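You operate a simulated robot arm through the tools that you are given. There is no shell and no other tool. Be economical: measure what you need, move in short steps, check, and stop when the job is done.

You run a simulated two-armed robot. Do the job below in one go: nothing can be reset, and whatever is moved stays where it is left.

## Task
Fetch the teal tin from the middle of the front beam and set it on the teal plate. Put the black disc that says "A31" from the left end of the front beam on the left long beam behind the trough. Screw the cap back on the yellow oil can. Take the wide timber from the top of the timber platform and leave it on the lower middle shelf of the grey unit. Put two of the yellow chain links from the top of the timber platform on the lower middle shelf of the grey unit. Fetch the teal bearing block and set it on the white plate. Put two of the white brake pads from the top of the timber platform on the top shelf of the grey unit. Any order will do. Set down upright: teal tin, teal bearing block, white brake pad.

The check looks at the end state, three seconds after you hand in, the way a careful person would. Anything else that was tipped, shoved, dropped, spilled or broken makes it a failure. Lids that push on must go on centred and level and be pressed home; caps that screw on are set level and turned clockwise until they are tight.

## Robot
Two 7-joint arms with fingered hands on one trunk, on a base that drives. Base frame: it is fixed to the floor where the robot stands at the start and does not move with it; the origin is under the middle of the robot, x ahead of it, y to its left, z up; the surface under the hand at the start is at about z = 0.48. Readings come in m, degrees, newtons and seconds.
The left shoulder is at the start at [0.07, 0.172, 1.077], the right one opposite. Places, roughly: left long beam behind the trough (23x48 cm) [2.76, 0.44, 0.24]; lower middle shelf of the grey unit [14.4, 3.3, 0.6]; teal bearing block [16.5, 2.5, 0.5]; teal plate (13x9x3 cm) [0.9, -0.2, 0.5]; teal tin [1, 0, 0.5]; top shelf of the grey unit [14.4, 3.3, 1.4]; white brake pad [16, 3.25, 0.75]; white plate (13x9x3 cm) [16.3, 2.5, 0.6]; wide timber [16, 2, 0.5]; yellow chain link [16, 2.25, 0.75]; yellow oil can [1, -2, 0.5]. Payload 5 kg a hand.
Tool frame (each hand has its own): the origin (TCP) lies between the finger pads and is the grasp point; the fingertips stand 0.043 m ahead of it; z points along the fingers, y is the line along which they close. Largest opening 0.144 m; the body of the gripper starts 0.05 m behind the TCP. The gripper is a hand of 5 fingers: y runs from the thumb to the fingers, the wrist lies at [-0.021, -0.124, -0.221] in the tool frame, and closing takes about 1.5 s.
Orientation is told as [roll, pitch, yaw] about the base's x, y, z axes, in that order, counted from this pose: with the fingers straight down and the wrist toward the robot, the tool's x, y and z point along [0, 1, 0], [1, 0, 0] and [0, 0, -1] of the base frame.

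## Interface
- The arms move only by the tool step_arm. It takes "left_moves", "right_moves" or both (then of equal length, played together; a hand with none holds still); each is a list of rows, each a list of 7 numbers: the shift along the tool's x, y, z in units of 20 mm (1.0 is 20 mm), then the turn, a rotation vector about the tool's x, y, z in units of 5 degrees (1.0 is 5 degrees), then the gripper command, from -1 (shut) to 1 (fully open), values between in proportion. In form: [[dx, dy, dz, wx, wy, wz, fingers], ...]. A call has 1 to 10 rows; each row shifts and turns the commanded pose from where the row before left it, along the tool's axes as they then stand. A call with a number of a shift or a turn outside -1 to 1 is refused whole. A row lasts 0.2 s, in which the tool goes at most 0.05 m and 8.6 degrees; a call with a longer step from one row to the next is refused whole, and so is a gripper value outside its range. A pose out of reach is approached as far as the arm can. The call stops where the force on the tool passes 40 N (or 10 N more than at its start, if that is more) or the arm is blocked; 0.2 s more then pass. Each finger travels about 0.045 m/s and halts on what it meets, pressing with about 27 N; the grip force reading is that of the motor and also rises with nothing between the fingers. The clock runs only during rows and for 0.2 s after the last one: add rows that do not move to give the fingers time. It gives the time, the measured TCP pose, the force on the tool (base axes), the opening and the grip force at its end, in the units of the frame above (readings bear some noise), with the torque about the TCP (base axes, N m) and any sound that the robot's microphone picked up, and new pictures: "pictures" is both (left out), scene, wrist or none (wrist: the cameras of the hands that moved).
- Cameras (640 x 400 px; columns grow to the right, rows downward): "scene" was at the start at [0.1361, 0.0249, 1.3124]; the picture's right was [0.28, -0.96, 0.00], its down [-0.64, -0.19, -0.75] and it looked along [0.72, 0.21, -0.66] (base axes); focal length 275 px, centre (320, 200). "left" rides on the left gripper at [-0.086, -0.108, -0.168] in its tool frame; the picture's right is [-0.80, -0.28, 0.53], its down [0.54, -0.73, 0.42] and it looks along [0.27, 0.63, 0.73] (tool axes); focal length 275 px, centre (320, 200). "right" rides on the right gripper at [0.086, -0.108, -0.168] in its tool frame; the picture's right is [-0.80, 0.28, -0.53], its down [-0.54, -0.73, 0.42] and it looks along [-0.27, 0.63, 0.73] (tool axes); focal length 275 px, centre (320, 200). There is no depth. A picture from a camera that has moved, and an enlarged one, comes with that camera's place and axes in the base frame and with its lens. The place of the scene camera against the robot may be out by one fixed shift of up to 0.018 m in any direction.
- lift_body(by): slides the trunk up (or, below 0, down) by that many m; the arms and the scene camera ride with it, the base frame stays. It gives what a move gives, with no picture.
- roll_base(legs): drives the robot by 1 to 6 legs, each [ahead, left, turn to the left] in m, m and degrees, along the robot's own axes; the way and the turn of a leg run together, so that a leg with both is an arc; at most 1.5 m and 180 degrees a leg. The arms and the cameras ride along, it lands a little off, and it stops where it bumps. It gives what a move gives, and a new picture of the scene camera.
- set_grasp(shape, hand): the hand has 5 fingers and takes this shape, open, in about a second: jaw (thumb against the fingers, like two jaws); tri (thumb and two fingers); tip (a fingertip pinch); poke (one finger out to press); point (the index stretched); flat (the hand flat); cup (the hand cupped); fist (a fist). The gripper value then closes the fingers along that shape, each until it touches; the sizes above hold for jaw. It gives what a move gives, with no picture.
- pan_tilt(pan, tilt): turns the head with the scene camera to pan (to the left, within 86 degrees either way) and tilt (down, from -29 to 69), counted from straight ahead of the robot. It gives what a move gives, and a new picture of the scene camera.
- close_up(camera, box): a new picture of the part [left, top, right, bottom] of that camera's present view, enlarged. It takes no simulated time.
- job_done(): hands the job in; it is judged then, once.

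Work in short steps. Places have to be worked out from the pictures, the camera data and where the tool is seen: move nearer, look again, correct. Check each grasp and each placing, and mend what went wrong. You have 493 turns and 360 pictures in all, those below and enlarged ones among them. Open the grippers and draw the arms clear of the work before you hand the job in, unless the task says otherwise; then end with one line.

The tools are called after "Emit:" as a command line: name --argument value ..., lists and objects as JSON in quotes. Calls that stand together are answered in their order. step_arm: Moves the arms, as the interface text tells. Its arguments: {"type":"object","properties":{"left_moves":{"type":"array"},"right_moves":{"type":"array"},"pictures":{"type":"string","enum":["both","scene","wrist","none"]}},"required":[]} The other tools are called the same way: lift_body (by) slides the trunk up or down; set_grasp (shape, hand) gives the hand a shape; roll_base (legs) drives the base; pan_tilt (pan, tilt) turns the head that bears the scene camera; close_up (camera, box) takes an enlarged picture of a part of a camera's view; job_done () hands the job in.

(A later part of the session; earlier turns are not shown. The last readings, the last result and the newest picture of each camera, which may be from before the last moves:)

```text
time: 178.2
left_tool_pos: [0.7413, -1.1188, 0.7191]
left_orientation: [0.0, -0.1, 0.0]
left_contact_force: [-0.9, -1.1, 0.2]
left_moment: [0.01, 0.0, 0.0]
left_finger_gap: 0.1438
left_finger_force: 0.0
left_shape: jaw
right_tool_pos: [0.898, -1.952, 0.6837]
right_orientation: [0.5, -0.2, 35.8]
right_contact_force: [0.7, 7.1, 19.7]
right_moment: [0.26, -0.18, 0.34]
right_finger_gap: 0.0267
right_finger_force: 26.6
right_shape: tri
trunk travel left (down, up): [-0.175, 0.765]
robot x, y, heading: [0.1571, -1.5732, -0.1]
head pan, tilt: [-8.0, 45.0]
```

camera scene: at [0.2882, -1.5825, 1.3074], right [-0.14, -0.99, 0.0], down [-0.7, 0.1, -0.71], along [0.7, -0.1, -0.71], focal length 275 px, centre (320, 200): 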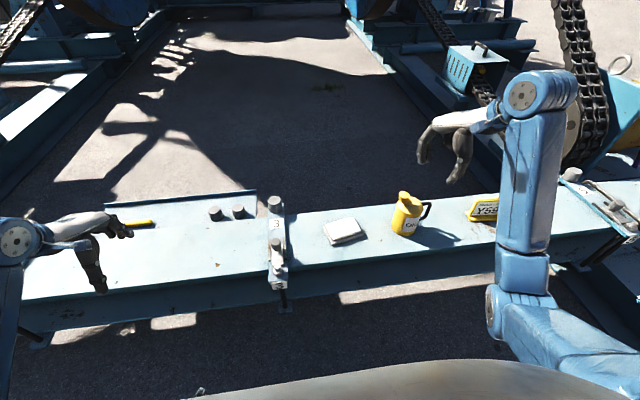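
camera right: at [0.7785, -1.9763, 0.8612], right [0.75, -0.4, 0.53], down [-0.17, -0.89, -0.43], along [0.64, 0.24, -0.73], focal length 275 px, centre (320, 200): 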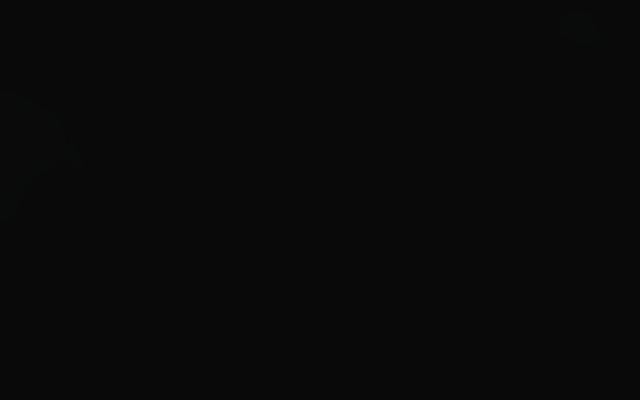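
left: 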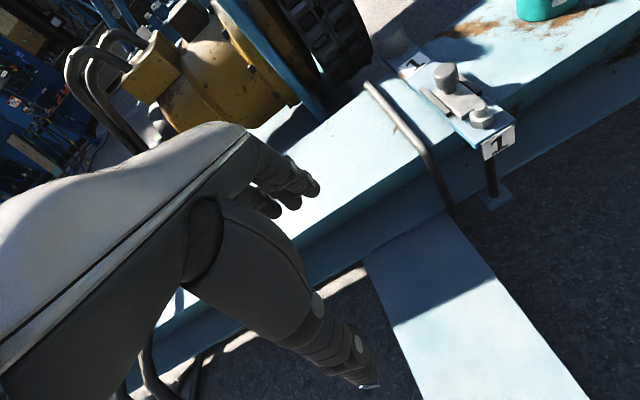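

The torque has risen to 0.34 N·m: it is tightening. Another 20°.

Emit:
step_arm --right_moves '[[0, 0, 0, 0, 0, 1, -1], [0, 0, 0, 0, 0, 1, -1], [0, 0, 0, 0, 0, 1, -1], [0, 0, 0, 0, 0, 1, -1]]' --pictures "wrist"

```text
time: 179.2
left_tool_pos: [0.7414, -1.1197, 0.7188]
left_orientation: [-0.2, -0.1, -0.1]
left_contact_force: [-0.5, -0.4, 0.0]
left_moment: [-0.03, 0.01, 0.0]
left_finger_gap: 0.1435
left_finger_force: 0.1
left_shape: jaw
right_tool_pos: [0.8977, -1.9546, 0.6841]
right_orientation: [0.4, 0.1, 15.7]
right_contact_force: [0.4, -2.2, 18.5]
right_moment: [-0.09, -0.13, 0.06]
right_finger_gap: 0.0268
right_finger_force: 27.1
right_shape: tri
trunk travel left (down, up): [-0.175, 0.765]
robot x, y, heading: [0.1539, -1.5725, 0.1]
head pan, tilt: [-8.0, 45.0]
camera right: at [0.7711, -1.9014, 0.8524], right [0.49, -0.69, 0.53], down [-0.55, -0.71, -0.43], along [0.67, -0.08, -0.73], focal length 275 px, centre (320, 200)
```

right: 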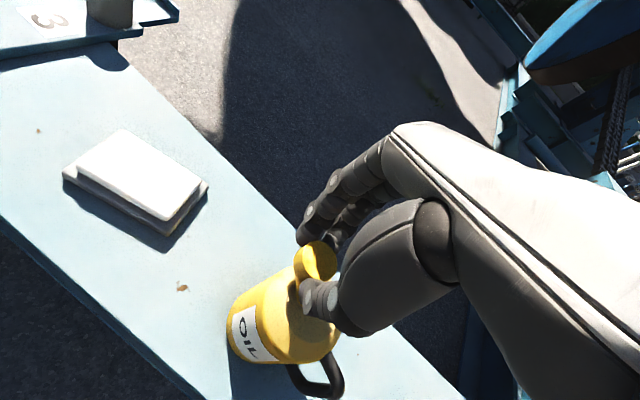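

The can itself slipped round with the cap, so the cap is tight. I'll let go and draw back.

Emit:
step_arm --right_moves '[[0, 0, -0.18, 0, 0, 0, -1], [0, 0, 0, 0, 0, 0, -0.7], [0, 0, 0, 0, 0, 0, -0.3], [0, 0, 0, 0, 0, 0, 0.1], [0, 0, 0, 0, 0, 0, 0.2], [0, 0, -0.6, 0, 0, 0, 0.2], [0, 0, -1, 0, 0, 0, 0.2], [0, 0, -1, 0, 0, 0, 0.2], [0, 0, -1, 0, 0, 0, 0.2], [0, 0, -1, 0, 0, 0, 0.2]]' --pictures "none"

Emit:
step_arm --right_moves '[[0, -0.9, -0.8, 0, 0, 0.5, 0.2], [0, -0.9, -0.8, 0, 0, 0.5, 0.2], [0, -0.9, -0.8, 0, 0, 0.5, 0.2], [0, -0.9, -0.8, 0, 0, 0.5, 0.2], [0, -0.9, -0.6, 0, 0, 0.5, 0.2], [0, -0.9, 0, 0, 0, 0.5, 0.2], [0, -0.9, 0, 0, 0, 0, 0.2], [0, -0.9, 0, 0, 0, 0, 0.2]]' --pictures "scene"

Emit:
close_up --camera "scene" --box '[370, 170, 450, 250]'

```text
time: 181.4
left_tool_pos: [0.7428, -1.1193, 0.719]
left_orientation: [0.0, -0.1, -0.1]
left_contact_force: [-0.9, 0.2, 0.2]
left_moment: [0.04, -0.04, 0.0]
left_finger_gap: 0.1438
left_finger_force: 0.0
left_shape: jaw
right_tool_pos: [0.8991, -1.9543, 0.7774]
right_orientation: [0.5, 0.3, 15.8]
right_contact_force: [-0.6, 1.1, 0.3]
right_moment: [-0.03, -0.01, -0.05]
right_finger_gap: 0.086
right_finger_force: 0.1
right_shape: tri
trunk travel left (down, up): [-0.175, 0.765]
robot x, y, heading: [0.1522, -1.5732, -0.1]
head pan, tilt: [-8.0, 45.0]
```

```text
time: 183.2
left_tool_pos: [0.7421, -1.1195, 0.7194]
left_orientation: [0.0, 0.0, 0.0]
left_contact_force: [0.2, -0.2, -0.5]
left_moment: [-0.01, -0.02, -0.03]
left_finger_gap: 0.1435
left_finger_force: 0.1
left_shape: jaw
right_tool_pos: [0.7565, -1.9727, 0.8553]
right_orientation: [0.5, 0.3, 0.7]
right_contact_force: [-0.6, 0.4, 0.7]
right_moment: [-0.03, -0.01, 0.01]
right_finger_gap: 0.0861
right_finger_force: 0.0
right_shape: tri
trunk travel left (down, up): [-0.175, 0.765]
robot x, y, heading: [0.1585, -1.571, 0.1]
head pan, tilt: [-8.0, 45.0]
camera scene: at [0.288, -1.5824, 1.3074], right [-0.14, -0.99, 0.0], down [-0.7, 0.1, -0.71], along [0.7, -0.1, -0.71], focal length 275 px, centre (320, 200)
```

scene: 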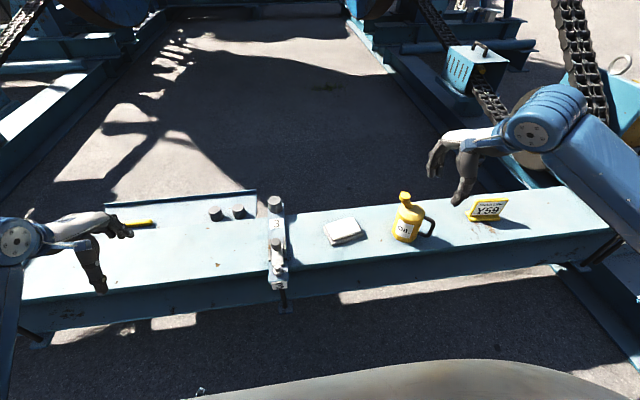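

```text
5.00 times, centred on (410, 210) of scene
camera zoom: at [0.288, -1.5824, 1.3074], right [-0.14, -0.99, 0.0], down [-0.7, 0.1, -0.71], along [0.7, -0.1, -0.71], focal length 1375 px, centre (-130, 150)
```

zoom: 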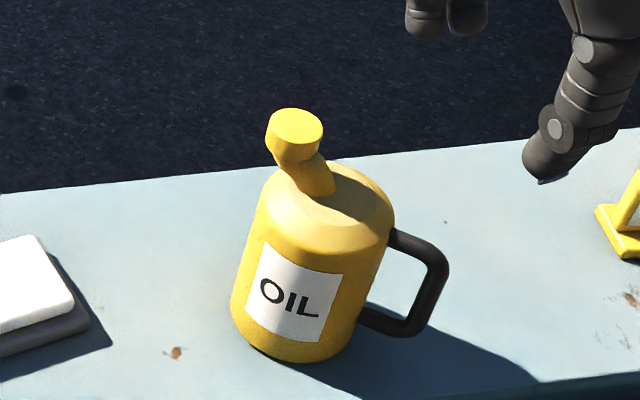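

The oil can is done: upright, cap level and tight. Now the disc. I'll raise both hands to safe heights, drive back and left, and look at the left side.

Emit:
set_grasp --hand "right" --shape "jaw"

Emit:
roll_base --legs '[[-0.2, 0, 0], [0, 1.3, 0]]'

Emit:
pan_tilt --pan 60 --tilt 40

```text
time: 184.1
left_tool_pos: [0.7442, -1.12, 0.7198]
left_orientation: [0.0, 0.0, 0.0]
left_contact_force: [-0.8, -0.8, 0.4]
left_moment: [0.01, -0.02, -0.03]
left_finger_gap: 0.1437
left_finger_force: 0.1
left_shape: jaw
right_tool_pos: [0.7559, -1.9742, 0.8535]
right_orientation: [0.4, 0.2, 0.6]
right_contact_force: [-0.4, 0.2, -1.3]
right_moment: [0.01, 0.0, -0.01]
right_finger_gap: 0.1438
right_finger_force: 0.0
right_shape: jaw
trunk travel left (down, up): [-0.175, 0.765]
robot x, y, heading: [0.1544, -1.573, 0.2]
head pan, tilt: [-8.0, 45.0]
```

```text
time: 191.8
left_tool_pos: [0.5602, 0.175, 0.7179]
left_orientation: [0.0, 0.0, -0.8]
left_contact_force: [0.0, 0.4, -1.0]
left_moment: [0.0, 0.0, -0.01]
left_finger_gap: 0.1439
left_finger_force: 0.1
left_shape: jaw
right_tool_pos: [0.5648, -0.6777, 0.8543]
right_orientation: [0.4, 0.3, 0.0]
right_contact_force: [0.9, 0.5, 1.0]
right_moment: [-0.03, -0.01, -0.01]
right_finger_gap: 0.1441
right_finger_force: 0.0
right_shape: jaw
trunk travel left (down, up): [-0.175, 0.765]
robot x, y, heading: [-0.0364, -0.2691, -0.9]
head pan, tilt: [-8.0, 45.0]
camera scene: at [0.1004, -0.2812, 1.3073], right [-0.15, -0.99, 0.0], down [-0.7, 0.11, -0.71], along [0.7, -0.11, -0.71], focal length 275 px, centre (320, 200)
```

scene: 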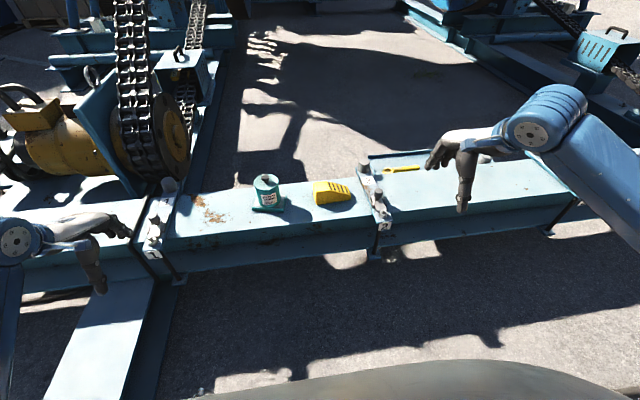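

```text
time: 193.2
left_tool_pos: [0.5603, 0.1743, 0.7197]
left_orientation: [0.1, 0.0, -0.7]
left_contact_force: [-0.7, 0.0, 0.5]
left_moment: [0.0, 0.02, 0.0]
left_finger_gap: 0.1436
left_finger_force: 0.2
left_shape: jaw
right_tool_pos: [0.5623, -0.679, 0.8538]
right_orientation: [0.6, 0.3, 0.0]
right_contact_force: [-0.5, -0.2, -0.5]
right_moment: [0.02, -0.01, 0.01]
right_finger_gap: 0.1441
right_finger_force: 0.0
right_shape: jaw
trunk travel left (down, up): [-0.175, 0.765]
robot x, y, heading: [-0.0367, -0.2661, -0.9]
head pan, tilt: [60.0, 40.0]
camera scene: at [0.0636, -0.1961, 1.3146], right [0.86, -0.51, 0.0], down [-0.33, -0.55, -0.77], along [0.39, 0.66, -0.64], focal length 275 px, centre (320, 200)
```

scene: 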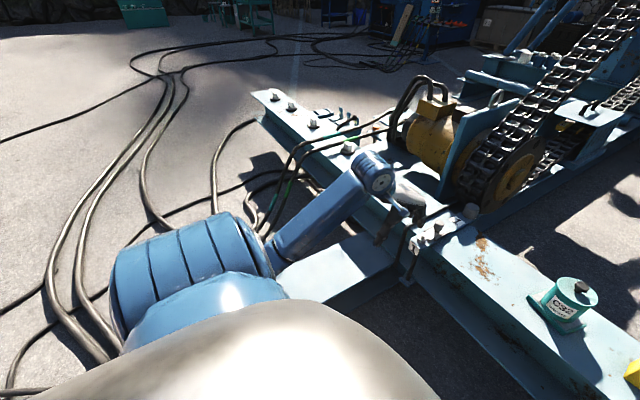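

A low cross-beam and hoses lie on the floor to my left. I'll back off 0.8 m and look at the floor there before crossing.

Emit:
roll_base --legs '[[-0.8, 0, 0]]'

Emit:
pan_tilt --pan 45 --tilt 38

```text
time: 196.0
left_tool_pos: [0.1741, 0.2088, 0.7178]
left_orientation: [-0.1, 0.0, 0.9]
left_contact_force: [-0.8, 0.1, 0.6]
left_moment: [-0.02, -0.05, 0.01]
left_finger_gap: 0.1441
left_finger_force: 0.0
left_shape: jaw
right_tool_pos: [0.203, -0.6432, 0.8545]
right_orientation: [0.5, 0.4, 1.8]
right_contact_force: [-1.5, 0.7, 0.6]
right_moment: [-0.05, -0.08, -0.01]
right_finger_gap: 0.1441
right_finger_force: 0.1
right_shape: jaw
trunk travel left (down, up): [-0.175, 0.765]
robot x, y, heading: [-0.407, -0.2592, 1.1]
head pan, tilt: [60.0, 40.0]
stopped in leg 1: the robot was blocked; the commanded pose is now the measured one
camera scene: at [-0.3132, -0.1767, 1.3148], right [0.87, -0.48, 0.0], down [-0.31, -0.56, -0.77], along [0.37, 0.67, -0.64], focal length 275 px, centre (320, 200)
```

scene: 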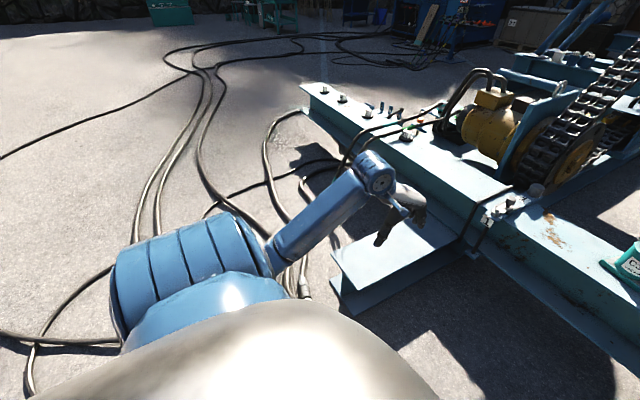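

```text
time: 196.8
left_tool_pos: [0.1746, 0.2067, 0.7183]
left_orientation: [-0.1, 0.1, 0.9]
left_contact_force: [0.3, -0.3, -0.3]
left_moment: [0.01, -0.02, -0.01]
left_finger_gap: 0.1438
left_finger_force: 0.0
left_shape: jaw
right_tool_pos: [0.2038, -0.6443, 0.8517]
right_orientation: [0.5, 0.6, 1.7]
right_contact_force: [0.1, -0.4, -0.5]
right_moment: [0.01, -0.02, 0.0]
right_finger_gap: 0.144
right_finger_force: 0.1
right_shape: jaw
trunk travel left (down, up): [-0.175, 0.765]
robot x, y, heading: [-0.4028, -0.256, 1.0]
head pan, tilt: [45.0, 38.0]
camera scene: at [-0.292, -0.1904, 1.3176], right [0.72, -0.69, 0.0], down [-0.43, -0.44, -0.79], along [0.55, 0.57, -0.62], focal length 275 px, centre (320, 200)
```

scene: 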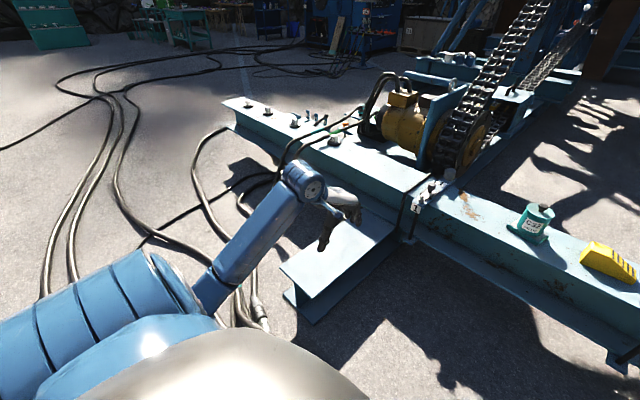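

The cross-beam ends at about x≈0.15, and something blocked me behind. At x≈-0.4 there should be room to pass, so I'll try driving left.

Emit:
roll_base --legs '[[0.02, 0, -1], [0, 1.0, 0]]'

```text
time: 202.4
left_tool_pos: [0.2134, 1.2086, 0.7192]
left_orientation: [-0.2, 0.1, -0.6]
left_contact_force: [0.0, 0.4, 0.2]
left_moment: [-0.05, -0.03, -0.03]
left_finger_gap: 0.1438
left_finger_force: 0.1
left_shape: jaw
right_tool_pos: [0.2181, 0.3568, 0.853]
right_orientation: [0.5, 0.5, 0.1]
right_contact_force: [-0.1, -0.3, 1.0]
right_moment: [-0.06, 0.01, 0.01]
right_finger_gap: 0.1441
right_finger_force: 0.1
right_shape: jaw
trunk travel left (down, up): [-0.175, 0.765]
robot x, y, heading: [-0.3825, 0.7628, -0.6]
head pan, tilt: [45.0, 38.0]
camera scene: at [-0.2648, 0.8243, 1.3176], right [0.7, -0.71, 0.0], down [-0.44, -0.43, -0.79], along [0.56, 0.55, -0.62], focal length 275 px, centre (320, 200)
```

scene: 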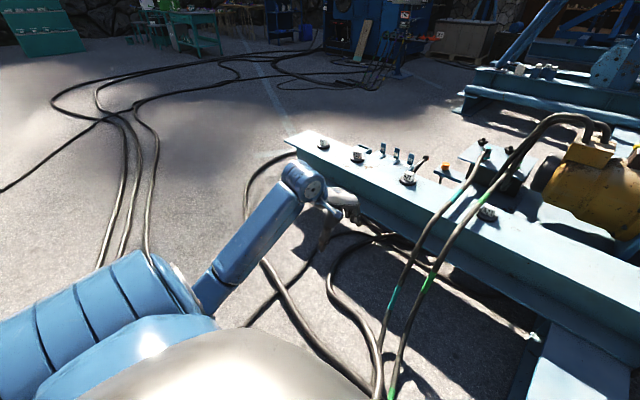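

Passed without trouble. I'll zoom on the discs at the left end of the beam.

Emit:
close_up --camera "scene" --box '[290, 120, 530, 270]'

```text
2.67 times, centred on (410, 195) of scene
camera zoom: at [-0.2648, 0.8243, 1.3176], right [0.7, -0.71, 0.0], down [-0.44, -0.43, -0.79], along [0.56, 0.55, -0.62], focal length 733 px, centre (80, 213)
```

zoom: 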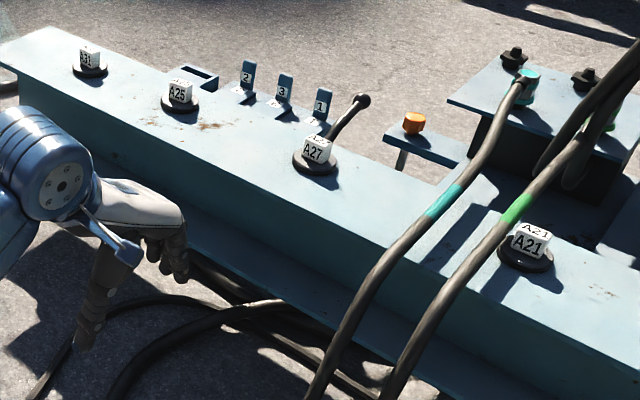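

The leftmost disc looks like A31, near (0.90, 1.94). I'll drive to about y≈1.7, then forward, to use the left arm.

Emit:
roll_base --legs '[[0, 0.93, 0.6], [0.38, 0, 0]]'

Emit:
pan_tilt --pan 20 --tilt 42

```text
time: 209.3
left_tool_pos: [0.5961, 2.1512, 0.7173]
left_orientation: [-0.1, 0.2, 0.0]
left_contact_force: [0.6, -0.5, -0.2]
left_moment: [-0.02, 0.02, -0.02]
left_finger_gap: 0.1439
left_finger_force: 0.0
left_shape: jaw
right_tool_pos: [0.613, 1.2977, 0.8517]
right_orientation: [0.6, 0.5, 0.8]
right_contact_force: [1.3, 0.3, -1.5]
right_moment: [0.02, 0.03, -0.02]
right_finger_gap: 0.144
right_finger_force: 0.0
right_shape: jaw
trunk travel left (down, up): [-0.175, 0.765]
robot x, y, heading: [0.0076, 1.696, 0.1]
head pan, tilt: [45.0, 38.0]
camera scene: at [0.1238, 1.7606, 1.3175], right [0.71, -0.71, 0.0], down [-0.44, -0.44, -0.79], along [0.56, 0.56, -0.62], focal length 275 px, centre (320, 200)
```

scene: 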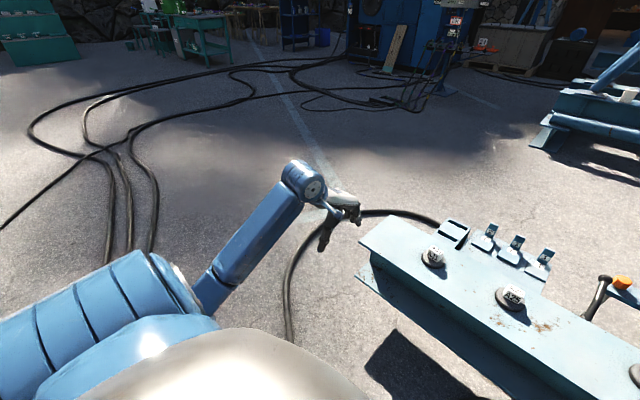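

```text
time: 210.2
left_tool_pos: [0.5965, 2.1509, 0.7185]
left_orientation: [-0.1, 0.1, 0.1]
left_contact_force: [-0.4, 0.7, 0.5]
left_moment: [0.03, -0.01, 0.01]
left_finger_gap: 0.1438
left_finger_force: 0.0
left_shape: jaw
right_tool_pos: [0.6105, 1.2991, 0.8524]
right_orientation: [0.5, 0.5, 0.8]
right_contact_force: [-0.2, 0.0, 0.5]
right_moment: [-0.02, -0.01, -0.04]
right_finger_gap: 0.1441
right_finger_force: 0.0
right_shape: jaw
trunk travel left (down, up): [-0.175, 0.765]
robot x, y, heading: [0.0062, 1.6987, 0.1]
head pan, tilt: [20.0, 42.0]
camera scene: at [0.1405, 1.7283, 1.3117], right [0.34, -0.94, 0.0], down [-0.63, -0.23, -0.74], along [0.7, 0.26, -0.67], focal length 275 px, centre (320, 200)
```

scene: 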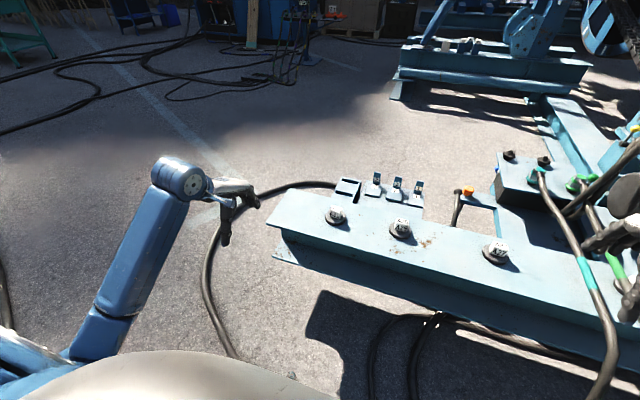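

Emit:
close_up --camera "scene" --box '[300, 165, 440, 265]'

```text
4.00 times, centred on (370, 215) of scene
camera zoom: at [0.1405, 1.7283, 1.3117], right [0.34, -0.94, 0.0], down [-0.63, -0.23, -0.74], along [0.7, 0.26, -0.67], focal length 1100 px, centre (120, 140)
```

zoom: 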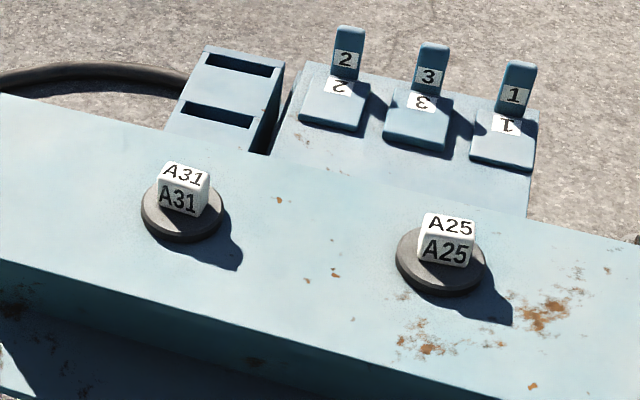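

The tag reads A31. Its white block is about 4 cm, axis-aligned, at roughly (0.906, 1.946). I'll drive 0.12 m closer and bring the left hand above it.

Emit:
roll_base --legs '[[0.12, 0, 0]]'

Emit:
step_arm --left_moves '[[-0.8, 0.7, 0, 0, 0, 0, 0.5], [-0.8, 0.7, 0, 0, 0, 0, 0.5], [-0.8, 0.7, 0, 0, 0, 0, 0.5], [-0.8, 0.7, 0, 0, 0, 0, 0.5], [-0.8, 0.7, 0, 0, 0, 0, 0.5], [-0.8, 0.7, 0, 0, 0, 0, 0.5], [-0.8, 0.7, 0, 0, 0, 0, 0.5], [-0.8, 0.7, 0, 0, 0, 0, 0.5], [-0.8, 0.7, 0, 0, 0, 0, 0.5], [-0.8, 0.7, 0, 0, 0, 0, 0.5]]' --pictures "none"

Emit:
step_arm --left_moves '[[-0.5, 0.7, 0.5, 0, 0, 0, 0], [-0.5, 0.7, 0.5, 0, 0, 0, 0], [-0.5, 0.7, 0.5, 0, 0, 0, 0], [-0.5, 0.2, 0.5, 0, 0, 0, 0], [0, 0, 0, 0, 0, 0, 0]]' --pictures "wrist"

```text
time: 211.4
left_tool_pos: [0.7144, 2.1506, 0.7174]
left_orientation: [-0.1, 0.1, 0.0]
left_contact_force: [0.7, 0.5, -1.0]
left_moment: [-0.02, 0.02, -0.03]
left_finger_gap: 0.1439
left_finger_force: 0.0
left_shape: jaw
right_tool_pos: [0.7303, 1.2989, 0.8519]
right_orientation: [0.7, 0.6, 0.8]
right_contact_force: [-0.1, 0.0, -1.0]
right_moment: [0.02, 0.06, 0.04]
right_finger_gap: 0.144
right_finger_force: 0.0
right_shape: jaw
trunk travel left (down, up): [-0.175, 0.765]
robot x, y, heading: [0.1255, 1.6969, -0.1]
head pan, tilt: [20.0, 42.0]
camera scene: at [0.2596, 1.7284, 1.3115], right [0.34, -0.94, 0.0], down [-0.63, -0.23, -0.74], along [0.7, 0.26, -0.67], focal length 275 px, centre (320, 200)
```

scene: 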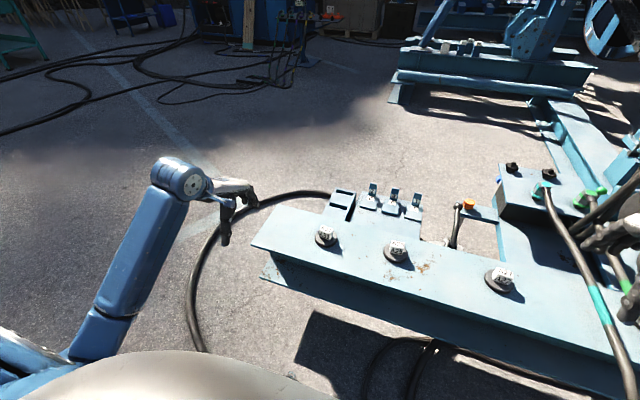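

```text
time: 213.6
left_tool_pos: [0.8551, 1.992, 0.7167]
left_orientation: [-0.1, 0.1, 0.0]
left_contact_force: [-0.5, 0.1, -0.6]
left_moment: [0.0, 0.0, 0.03]
left_finger_gap: 0.1082
left_finger_force: 0.1
left_shape: jaw
right_tool_pos: [0.7293, 1.2976, 0.8516]
right_orientation: [0.6, 0.5, 0.8]
right_contact_force: [0.5, 0.1, 0.2]
right_moment: [0.01, -0.01, -0.02]
right_finger_gap: 0.144
right_finger_force: 0.1
right_shape: jaw
trunk travel left (down, up): [-0.175, 0.765]
robot x, y, heading: [0.1226, 1.6985, 0.0]
head pan, tilt: [20.0, 42.0]
```

```text
time: 214.8
left_tool_pos: [0.8986, 1.9518, 0.6781]
left_orientation: [-0.1, 0.0, 0.0]
left_contact_force: [-0.6, 1.0, 0.2]
left_moment: [0.01, 0.02, 0.0]
left_finger_gap: 0.0727
left_finger_force: 0.0
left_shape: jaw
right_tool_pos: [0.7292, 1.2978, 0.8522]
right_orientation: [0.6, 0.5, 0.8]
right_contact_force: [-0.7, 0.6, 0.4]
right_moment: [0.05, -0.03, 0.0]
right_finger_gap: 0.1437
right_finger_force: 0.1
right_shape: jaw
trunk travel left (down, up): [-0.175, 0.765]
robot x, y, heading: [0.1217, 1.6971, -0.1]
head pan, tilt: [20.0, 42.0]
camera left: at [0.7903, 1.8661, 0.8452], right [-0.28, -0.8, -0.53], down [-0.73, 0.54, -0.42], along [0.63, 0.27, -0.73], focal length 275 px, centre (320, 200)
```

left: 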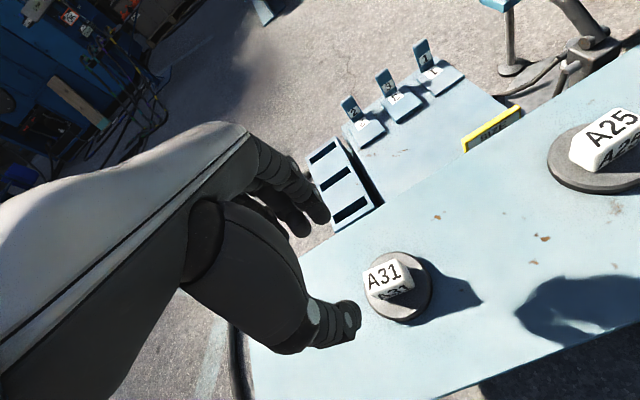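

The block is at roughly (0.902, 1.937). I'll centre and lower to z≈0.60 for a closer look.

Emit:
step_arm --left_moves '[[-0.37, 0.1, 0.8, 0, 0, 0, 0.1], [-0.37, 0.1, 0.8, 0, 0, 0, 0.1], [0, 0, 0.8, 0, 0, 0, 0.1], [0, 0, 0.8, 0, 0, 0, 0.1], [0, 0, 0.6, 0, 0, 0, 0.1], [0, 0, 0, 0, 0, 0, 0.1]]' --pictures "wrist"

```text
time: 216.2
left_tool_pos: [0.904, 1.937, 0.6031]
left_orientation: [-0.2, 0.2, 0.1]
left_contact_force: [1.5, -0.7, -0.1]
left_moment: [-0.01, 0.02, 0.01]
left_finger_gap: 0.0786
left_finger_force: 0.1
left_shape: jaw
right_tool_pos: [0.7287, 1.2991, 0.8523]
right_orientation: [0.5, 0.6, 0.8]
right_contact_force: [0.5, -1.1, -0.6]
right_moment: [0.0, 0.03, 0.0]
right_finger_gap: 0.1439
right_finger_force: 0.2
right_shape: jaw
trunk travel left (down, up): [-0.175, 0.765]
robot x, y, heading: [0.1217, 1.6972, 0.4]
head pan, tilt: [20.0, 42.0]
camera left: at [0.795, 1.8504, 0.7708], right [-0.28, -0.8, -0.53], down [-0.73, 0.54, -0.42], along [0.63, 0.27, -0.73], focal length 275 px, centre (320, 200)
```

left: 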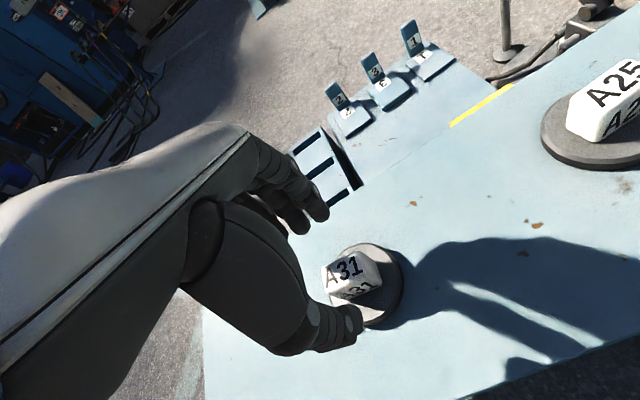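

The block top triangulates to (0.909, 1.9365, 0.528). I'll lower to TCP z≈0.548 and close on it.

Emit:
step_arm --left_moves '[[0, 0.25, 0.9, 0, 0, 0, 0.1], [0, 0, 0.9, 0, 0, 0, 0.1], [0, 0, 0.95, 0, 0, 0, 0.1], [0, 0, 0, 0, 0, 0, 0.1]]' --pictures "wrist"

```text
time: 217.2
left_tool_pos: [0.9094, 1.9359, 0.5474]
left_orientation: [-0.1, 0.2, 0.0]
left_contact_force: [-0.1, 0.0, 0.6]
left_moment: [0.01, 0.01, 0.0]
left_finger_gap: 0.0785
left_finger_force: 0.0
left_shape: jaw
right_tool_pos: [0.7287, 1.2985, 0.8514]
right_orientation: [0.6, 0.6, 0.8]
right_contact_force: [-0.3, 0.0, 0.3]
right_moment: [-0.03, -0.05, -0.03]
right_finger_gap: 0.144
right_finger_force: 0.0
right_shape: jaw
trunk travel left (down, up): [-0.175, 0.765]
robot x, y, heading: [0.123, 1.6991, 0.1]
head pan, tilt: [20.0, 42.0]
camera left: at [0.8008, 1.8495, 0.7161], right [-0.28, -0.8, -0.53], down [-0.73, 0.54, -0.42], along [0.63, 0.27, -0.73], focal length 275 px, centre (320, 200)
```

left: 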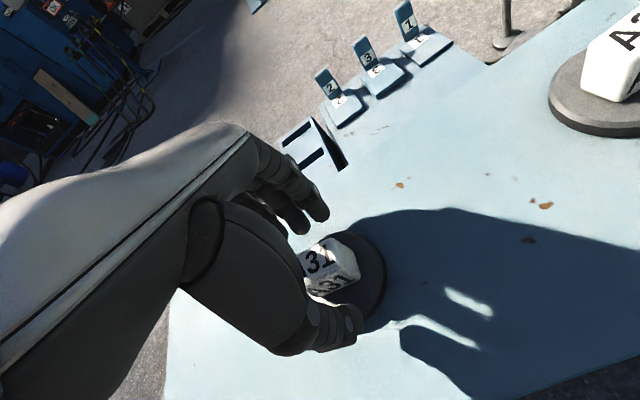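

Emit:
step_arm --left_moves '[[0, 0, 0, 0, 0, 0, -0.3], [0, 0, 0, 0, 0, 0, -0.6], [0, 0, 0, 0, 0, 0, -1], [0, 0, 0, 0, 0, 0, -1], [0, 0, 0, 0, 0, 0, -1], [0, 0, -0.5, 0, 0, 0, -1], [0, 0, -1, 0, 0, 0, -1], [0, 0, -1, 0, 0, 0, -1], [0, 0, -1, 0, 0, 0, -1]]' --pictures "wrist"

```text
time: 219.2
left_tool_pos: [0.9085, 1.9353, 0.6188]
left_orientation: [-0.1, 0.2, 0.0]
left_contact_force: [-0.8, 0.2, -2.4]
left_moment: [-0.02, -0.02, -0.03]
left_finger_gap: 0.0252
left_finger_force: 26.8
left_shape: jaw
right_tool_pos: [0.7285, 1.2974, 0.8526]
right_orientation: [0.6, 0.5, 0.7]
right_contact_force: [-0.1, -0.2, -0.3]
right_moment: [0.01, -0.02, 0.0]
right_finger_gap: 0.144
right_finger_force: 0.0
right_shape: jaw
trunk travel left (down, up): [-0.175, 0.765]
robot x, y, heading: [0.1238, 1.6986, 0.0]
head pan, tilt: [20.0, 42.0]
camera left: at [0.7995, 1.8504, 0.7865], right [-0.28, -0.8, -0.53], down [-0.73, 0.54, -0.42], along [0.62, 0.27, -0.73], focal length 275 px, centre (320, 200)
```

left: 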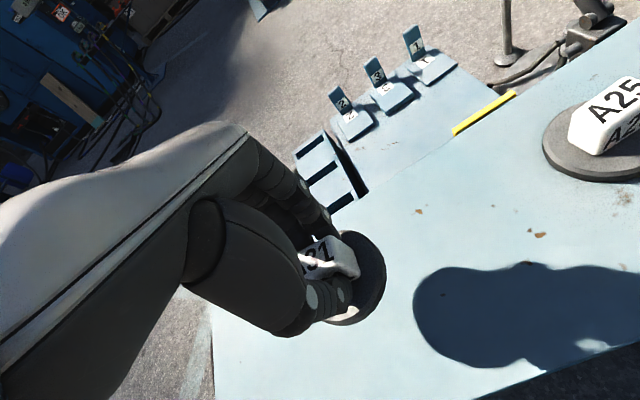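

The disc is held (2.4 N). I'll raise and retract the left hand, then drive left around the beam end and forward.

Emit:
step_arm --left_moves '[[0, -0.6, -1, 0, 0, 0, -1], [0, -0.6, -1, 0, 0, 0, -1], [0, -1, -1, 0, 0, 0, -1], [0, -1, -1, 0, 0, 0, -1], [0, -1, -1, 0, 0, 0, -1], [0, -1, -1, 0, 0, 0, -1], [0, -1, -1, 0, 0, 0, -1], [0, -1, -1, 0, 0, 0, -1], [0, -1, -1, 0, 0, 0, -1], [0, -1, -1, 0, 0, 0, -1]]' --pictures "none"

Emit:
roll_base --legs '[[0, 1.2, 0], [1.3, 0, 0]]'

Emit:
pan_tilt --pan -50 --tilt 30

```text
time: 221.4
left_tool_pos: [0.7237, 1.9374, 0.8181]
left_orientation: [-0.2, 0.1, 0.1]
left_contact_force: [-1.3, -0.3, -3.0]
left_moment: [-0.03, -0.02, 0.0]
left_finger_gap: 0.025
left_finger_force: 27.5
left_shape: jaw
right_tool_pos: [0.7291, 1.2988, 0.8534]
right_orientation: [0.4, 0.5, 0.8]
right_contact_force: [-0.6, 0.9, 0.9]
right_moment: [-0.01, -0.02, 0.0]
right_finger_gap: 0.144
right_finger_force: 0.0
right_shape: jaw
trunk travel left (down, up): [-0.175, 0.765]
robot x, y, heading: [0.1233, 1.6986, 0.1]
head pan, tilt: [20.0, 42.0]
```

```text
time: 233.5
left_tool_pos: [1.9979, 3.1783, 0.8181]
left_orientation: [-0.1, 0.0, 2.4]
left_contact_force: [-0.3, 0.2, -2.8]
left_moment: [-0.01, 0.0, -0.02]
left_finger_gap: 0.0249
left_finger_force: 27.0
left_shape: jaw
right_tool_pos: [2.0276, 2.539, 0.8529]
right_orientation: [0.6, 0.4, 3.0]
right_contact_force: [-0.3, -0.3, 0.4]
right_moment: [0.0, -0.02, 0.0]
right_finger_gap: 0.1438
right_finger_force: 0.0
right_shape: jaw
trunk travel left (down, up): [-0.175, 0.765]
robot x, y, heading: [1.4089, 2.9111, 2.2]
head pan, tilt: [20.0, 42.0]
camera scene: at [1.5401, 2.9496, 1.3116], right [0.38, -0.92, 0.0], down [-0.62, -0.26, -0.74], along [0.69, 0.28, -0.67], focal length 275 px, centre (320, 200)
```

scene: 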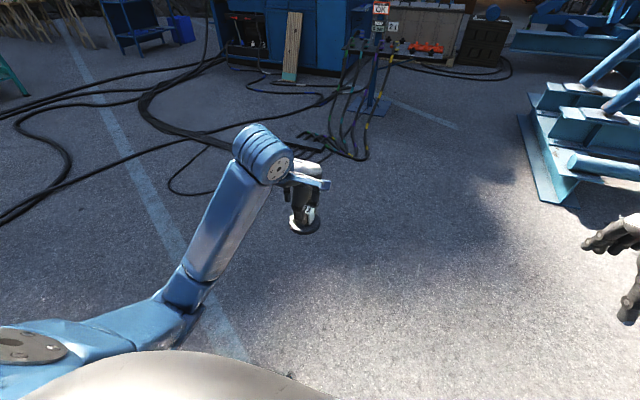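

```text
time: 234.9
left_tool_pos: [1.9977, 3.1775, 0.8182]
left_orientation: [0.0, 0.1, 2.4]
left_contact_force: [0.3, -0.4, -2.7]
left_moment: [0.0, 0.01, -0.01]
left_finger_gap: 0.025
left_finger_force: 26.7
left_shape: jaw
right_tool_pos: [2.0271, 2.5401, 0.8516]
right_orientation: [0.6, 0.5, 3.1]
right_contact_force: [0.1, 0.5, -0.7]
right_moment: [-0.03, 0.0, -0.01]
right_finger_gap: 0.144
right_finger_force: 0.0
right_shape: jaw
trunk travel left (down, up): [-0.175, 0.765]
robot x, y, heading: [1.4048, 2.9156, 2.3]
head pan, tilt: [-50.0, 30.0]
camera scene: at [1.5236, 2.851, 1.3299], right [-0.74, -0.68, 0.0], down [-0.34, 0.37, -0.87], along [0.58, -0.64, -0.5], focal length 275 px, centre (320, 200)
```

scene: 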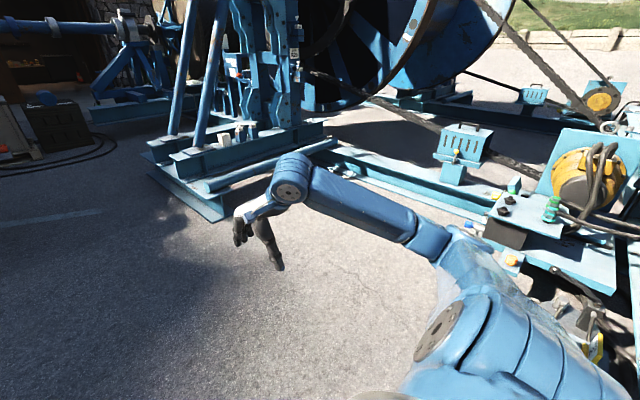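

Emit:
close_up --camera "scene" --box '[300, 100, 520, 240]'

```text
2.86 times, centred on (410, 170) of scene
camera zoom: at [1.5236, 2.851, 1.3299], right [-0.74, -0.68, 0.0], down [-0.34, 0.37, -0.87], along [0.58, -0.64, -0.5], focal length 786 px, centre (63, 286)
```

zoom: 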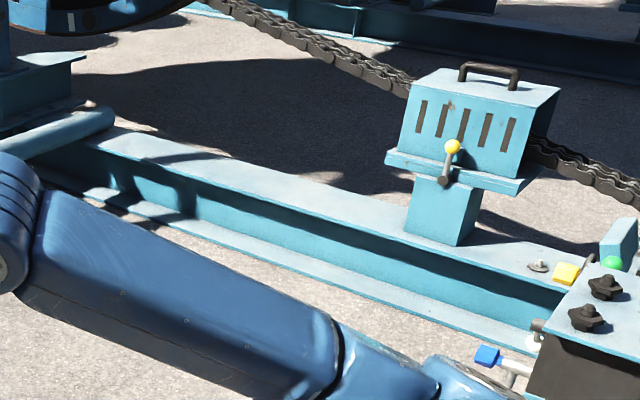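

The target beam flange is the stretch left of the slotted box (box at x≈2.15). I'll raise and tuck the right hand, turn to face −y, and drive over to about (2.65, 1.35).

Emit:
step_arm --right_moves '[[0, -0.6, -0.8, 0, 0, 0, 1], [0, -0.6, -0.8, 0, 0, 0, 1], [0, -0.6, -0.8, 0, 0, 0, 1], [0, -0.6, -0.8, 0, 0, 0, 1], [0, -0.6, -0.8, 0, 0, 0, 1], [0, -0.6, -0.8, 0, 0, 0, 1], [0, -0.6, -0.8, 0, 0, 0, 1]]' --pictures "none"

Emit:
roll_base --legs '[[0, 0, -92.3], [0, 1.2, 0], [1.5, 0, 0]]'

Emit:
pan_tilt --pan 0 --tilt 50

```text
time: 236.5
left_tool_pos: [1.9972, 3.1784, 0.8192]
left_orientation: [0.0, 0.1, 2.4]
left_contact_force: [-0.4, -0.2, -3.7]
left_moment: [-0.04, 0.01, -0.02]
left_finger_gap: 0.0248
left_finger_force: 27.4
left_shape: jaw
right_tool_pos: [1.9455, 2.5353, 0.9651]
right_orientation: [0.6, 0.5, 3.2]
right_contact_force: [0.3, 0.8, 0.0]
right_moment: [0.02, -0.02, 0.0]
right_finger_gap: 0.1438
right_finger_force: 0.0
right_shape: jaw
trunk travel left (down, up): [-0.175, 0.765]
robot x, y, heading: [1.4097, 2.9111, 2.6]
head pan, tilt: [-50.0, 30.0]
```

```text
time: 253.6
left_tool_pos: [2.8105, 0.803, 0.8183]
left_orientation: [-0.1, 0.1, -91.1]
left_contact_force: [0.6, -0.6, -2.9]
left_moment: [0.02, -0.02, -0.02]
left_finger_gap: 0.0249
left_finger_force: 27.0
left_shape: jaw
right_tool_pos: [2.17, 0.8934, 0.9643]
right_orientation: [0.6, 0.5, -90.3]
right_contact_force: [-0.9, 0.9, 0.3]
right_moment: [0.0, 0.02, 0.01]
right_finger_gap: 0.1439
right_finger_force: 0.0
right_shape: jaw
trunk travel left (down, up): [-0.175, 0.765]
robot x, y, heading: [2.587, 1.4088, -91.0]
head pan, tilt: [-50.0, 30.0]
camera scene: at [2.5168, 1.3021, 1.3299], right [-0.63, 0.78, 0.0], down [0.39, 0.31, -0.87], along [-0.67, -0.54, -0.5], focal length 275 px, centre (320, 200)
```

scene: 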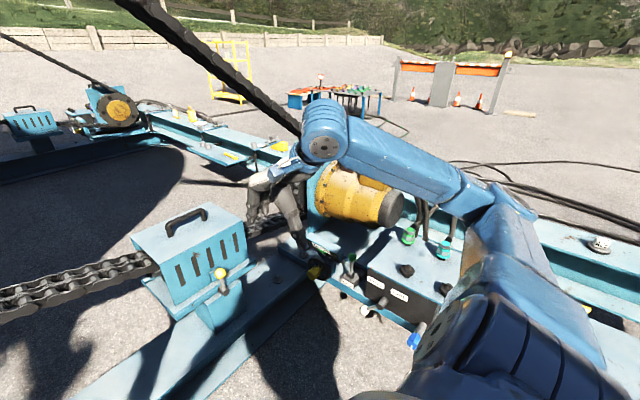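

```text
time: 254.8
left_tool_pos: [2.8103, 0.8034, 0.8173]
left_orientation: [-0.1, 0.0, -91.1]
left_contact_force: [-0.6, 0.4, -2.8]
left_moment: [0.01, 0.0, -0.02]
left_finger_gap: 0.0249
left_finger_force: 27.1
left_shape: jaw
right_tool_pos: [2.171, 0.8948, 0.9648]
right_orientation: [0.6, 0.5, -90.3]
right_contact_force: [-0.2, -0.1, -0.7]
right_moment: [-0.02, 0.0, -0.02]
right_finger_gap: 0.144
right_finger_force: 0.1
right_shape: jaw
trunk travel left (down, up): [-0.175, 0.765]
robot x, y, heading: [2.5821, 1.407, -91.1]
head pan, tilt: [0.0, 50.0]
camera scene: at [2.5857, 1.2823, 1.3004], right [-1.0, 0.02, 0.0], down [0.01, 0.77, -0.64], along [-0.01, -0.64, -0.77], focal length 275 px, centre (320, 200)
```

scene: 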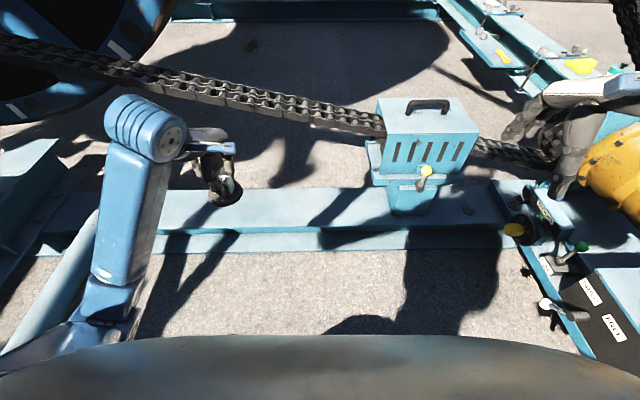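

The flange spans y≈0.35–0.59 at z≈0.24, clear of the chain. I'll keep the right hand high, drive 0.2 m ahead, and lower the trunk to reach this low spot.

Emit:
step_arm --right_moves '[[0, -0.3, -0.9, 0, 0, 0, 1], [0, -0.3, -0.9, 0, 0, 0, 1], [0, -0.3, -0.9, 0, 0, 0, 1], [0, -0.3, -0.9, 0, 0, 0, 1], [0, -0.3, -0.9, 0, 0, 0, 1], [0, -0.3, -0.9, 0, 0, 0, 1], [0, -0.3, -0.9, 0, 0, 0, 1], [0, -0.3, -0.9, 0, 0, 0, 1]]' --pictures "none"

Emit:
lift_body --by -0.16

Emit:
roll_base --legs '[[0.18, 0, 1]]'

```text
time: 256.6
left_tool_pos: [2.8095, 0.8033, 0.8181]
left_orientation: [-0.1, 0.1, -91.1]
left_contact_force: [1.5, -0.2, -2.7]
left_moment: [-0.01, 0.07, -0.01]
left_finger_gap: 0.0246
left_finger_force: 27.1
left_shape: jaw
right_tool_pos: [2.1699, 0.9413, 1.1104]
right_orientation: [0.7, 0.5, -90.3]
right_contact_force: [0.5, 0.3, 0.4]
right_moment: [0.0, 0.03, -0.03]
right_finger_gap: 0.1439
right_finger_force: 0.1
right_shape: jaw
trunk travel left (down, up): [-0.175, 0.765]
robot x, y, heading: [2.583, 1.4071, -91.0]
head pan, tilt: [0.0, 50.0]
```

```text
time: 258.4
left_tool_pos: [2.8097, 0.8028, 0.6588]
left_orientation: [-0.1, 0.1, -91.1]
left_contact_force: [0.3, -0.3, -2.6]
left_moment: [-0.04, 0.02, 0.0]
left_finger_gap: 0.0248
left_finger_force: 26.9
left_shape: jaw
right_tool_pos: [2.1704, 0.9413, 0.9503]
right_orientation: [0.5, 0.5, -90.3]
right_contact_force: [-0.1, -0.9, -0.7]
right_moment: [-0.01, 0.02, 0.02]
right_finger_gap: 0.1439
right_finger_force: 0.1
right_shape: jaw
trunk travel left (down, up): [-0.015, 0.925]
robot x, y, heading: [2.5865, 1.4061, -91.1]
head pan, tilt: [0.0, 50.0]
```

```text
time: 259.9
left_tool_pos: [2.8179, 0.6252, 0.658]
left_orientation: [0.0, 0.2, -90.2]
left_contact_force: [0.2, 0.2, -3.8]
left_moment: [0.06, 0.03, -0.06]
left_finger_gap: 0.0246
left_finger_force: 27.3
left_shape: jaw
right_tool_pos: [2.1752, 0.7533, 0.9494]
right_orientation: [0.6, 0.7, -89.4]
right_contact_force: [-0.3, -0.2, -0.4]
right_moment: [0.05, -0.01, 0.03]
right_finger_gap: 0.1437
right_finger_force: 0.1
right_shape: jaw
trunk travel left (down, up): [-0.015, 0.925]
robot x, y, heading: [2.5793, 1.2265, -90.1]
head pan, tilt: [0.0, 50.0]
camera scene: at [2.5859, 1.1004, 1.1402], right [-1.0, 0.0, 0.0], down [0.0, 0.77, -0.64], along [0.0, -0.64, -0.77], focal length 275 px, centre (320, 200)
```

scene: 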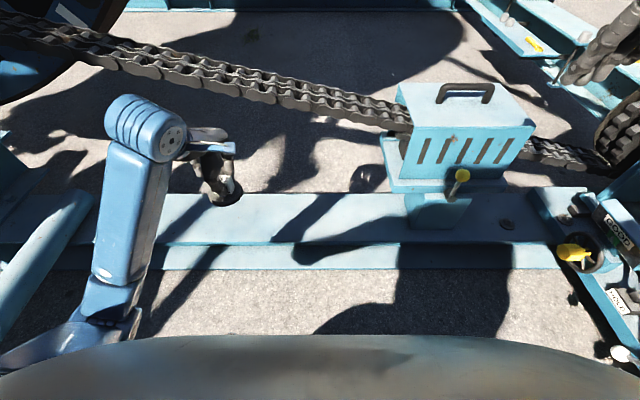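

Emit:
step_arm --left_moves '[[-0.32, 0.94, 0.8, 0, 0, 0, -1], [-0.32, 0.94, 0.8, 0, 0, 0, -1], [-0.32, 0.94, 0.8, 0, 0, 0, -1], [-0.32, 0.94, 0.8, 0, 0, 0, -1], [-0.32, 0.94, 0.8, 0, 0, 0, -1], [-0.32, 0.94, 0.8, 0, 0, 0, -1], [-0.32, 0.94, 0.8, 0, 0, 0, -1], [-0.32, 0.94, 0.8, 0, 0, 0, -1], [-0.32, 0.94, 0.8, 0, 0, 0, -1], [0, 0, 0.8, 0, 0, 0, -1]]' --pictures "both"

```text
time: 262.1
left_tool_pos: [2.7615, 0.4571, 0.4992]
left_orientation: [-0.1, 0.1, -90.2]
left_contact_force: [0.4, 0.6, -2.9]
left_moment: [0.04, 0.03, -0.01]
left_finger_gap: 0.0249
left_finger_force: 27.0
left_shape: jaw
right_tool_pos: [2.1764, 0.7543, 0.9501]
right_orientation: [0.6, 0.5, -89.4]
right_contact_force: [0.6, -1.0, -0.1]
right_moment: [-0.02, 0.01, -0.01]
right_finger_gap: 0.1438
right_finger_force: 0.1
right_shape: jaw
trunk travel left (down, up): [-0.015, 0.925]
robot x, y, heading: [2.582, 1.228, -90.0]
head pan, tilt: [0.0, 50.0]
camera scene: at [2.586, 1.1013, 1.1404], right [-1.0, 0.0, 0.0], down [0.0, 0.77, -0.64], along [0.0, -0.64, -0.77], focal length 275 px, centre (320, 200)
camera left: at [2.6751, 0.5651, 0.6667], right [-0.8, 0.29, -0.53], down [0.54, 0.72, -0.42], along [0.26, -0.63, -0.73], focal length 275 px, centre (320, 200)
```

scene: 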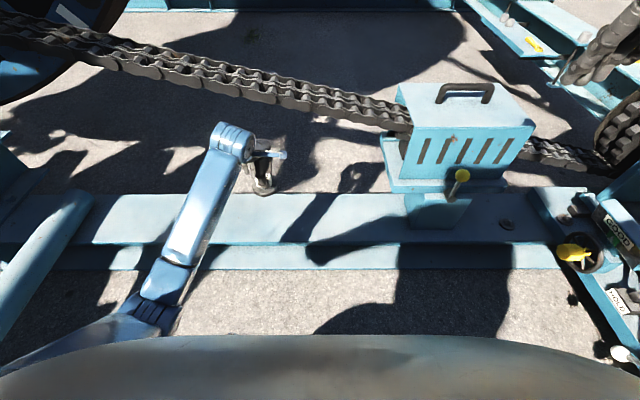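
left: 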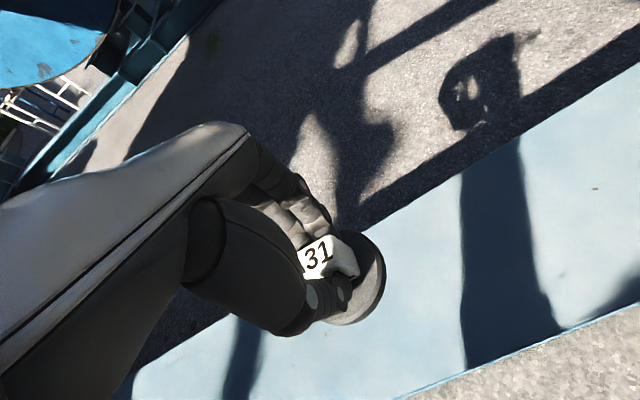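

The flange centre comes out at y≈0.44. I'll shift 1.5 cm and lower to z≈0.37, then feel for contact.

Emit:
step_arm --left_moves '[[0, 0.75, 0.8, 0, 0, 0, -1], [0, 0, 0.9, 0, 0, 0, -1], [0, 0, 0.9, 0, 0, 0, -1], [0, 0, 0.9, 0, 0, 0, -1], [0, 0, 0.9, 0, 0, 0, -1], [0, 0, 0.9, 0, 0, 0, -1], [0, 0, 0.9, 0, 0, 0, -1], [0, 0, 0, 0, 0, 0, -1]]' --pictures "wrist"

```text
time: 263.9
left_tool_pos: [2.7598, 0.4442, 0.3714]
left_orientation: [-0.1, 0.1, -90.3]
left_contact_force: [0.5, 0.5, -3.4]
left_moment: [0.01, 0.0, 0.0]
left_finger_gap: 0.0246
left_finger_force: 26.8
left_shape: jaw
right_tool_pos: [2.1749, 0.7542, 0.9499]
right_orientation: [0.5, 0.5, -89.3]
right_contact_force: [0.6, -0.5, 0.8]
right_moment: [0.0, 0.01, 0.0]
right_finger_gap: 0.1437
right_finger_force: 0.1
right_shape: jaw
trunk travel left (down, up): [-0.015, 0.925]
robot x, y, heading: [2.5836, 1.2268, -89.9]
head pan, tilt: [0.0, 50.0]
camera left: at [2.6742, 0.5515, 0.541], right [-0.8, 0.29, -0.53], down [0.54, 0.72, -0.42], along [0.26, -0.63, -0.73], focal length 275 px, centre (320, 200)
```

left: 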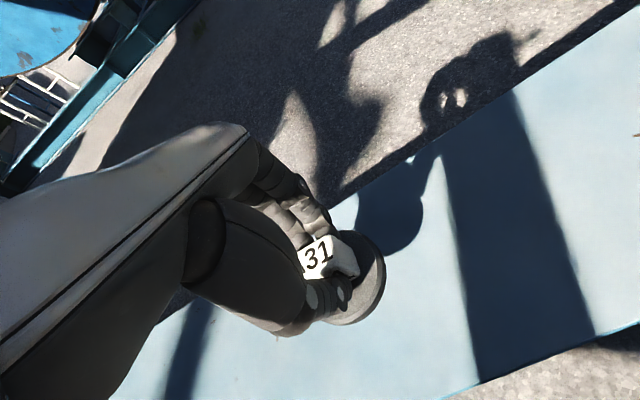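

Emit:
step_arm --left_moves '[[0, 0, 0.25, 0, 0, 0, -1], [0, 0, 0.25, 0, 0, 0, -1], [0, 0, 0.25, 0, 0, 0, -1], [0, 0, 0.25, 0, 0, 0, -1], [0, 0, 0.25, 0, 0, 0, -1], [0, 0, 0.25, 0, 0, 0, -1], [0, 0, 0.25, 0, 0, 0, -1], [0, 0, 0, 0, 0, 0, -1]]' --pictures "none"

Emit:
step_arm --left_moves '[[0, 0, 0.2, 0, 0, 0, -1], [0, 0, 0.2, 0, 0, 0, -1], [0, 0, 0.2, 0, 0, 0, -1], [0, 0, 0.2, 0, 0, 0, -1], [0, 0, 0, 0, 0, 0, -1]]' --pictures "none"

```text
time: 265.7
left_tool_pos: [2.7592, 0.4435, 0.3383]
left_orientation: [-0.1, 0.2, -90.3]
left_contact_force: [0.2, 1.3, -2.7]
left_moment: [-0.02, 0.04, 0.0]
left_finger_gap: 0.0247
left_finger_force: 26.8
left_shape: jaw
right_tool_pos: [2.1763, 0.755, 0.9499]
right_orientation: [0.6, 0.5, -89.4]
right_contact_force: [0.5, 0.1, -0.1]
right_moment: [-0.02, 0.01, -0.04]
right_finger_gap: 0.1441
right_finger_force: 0.1
right_shape: jaw
trunk travel left (down, up): [-0.015, 0.925]
robot x, y, heading: [2.5812, 1.2265, -90.0]
head pan, tilt: [0.0, 50.0]
```

```text
time: 266.9
left_tool_pos: [2.7599, 0.4425, 0.3209]
left_orientation: [0.0, 0.1, -90.1]
left_contact_force: [0.6, 0.1, -3.3]
left_moment: [-0.03, 0.02, -0.03]
left_finger_gap: 0.0248
left_finger_force: 27.0
left_shape: jaw
right_tool_pos: [2.1756, 0.7546, 0.9508]
right_orientation: [0.6, 0.5, -89.4]
right_contact_force: [-0.7, 0.2, -1.0]
right_moment: [0.02, 0.03, 0.0]
right_finger_gap: 0.1437
right_finger_force: 0.0
right_shape: jaw
trunk travel left (down, up): [-0.015, 0.925]
robot x, y, heading: [2.5799, 1.2292, -90.2]
head pan, tilt: [0.0, 50.0]
```

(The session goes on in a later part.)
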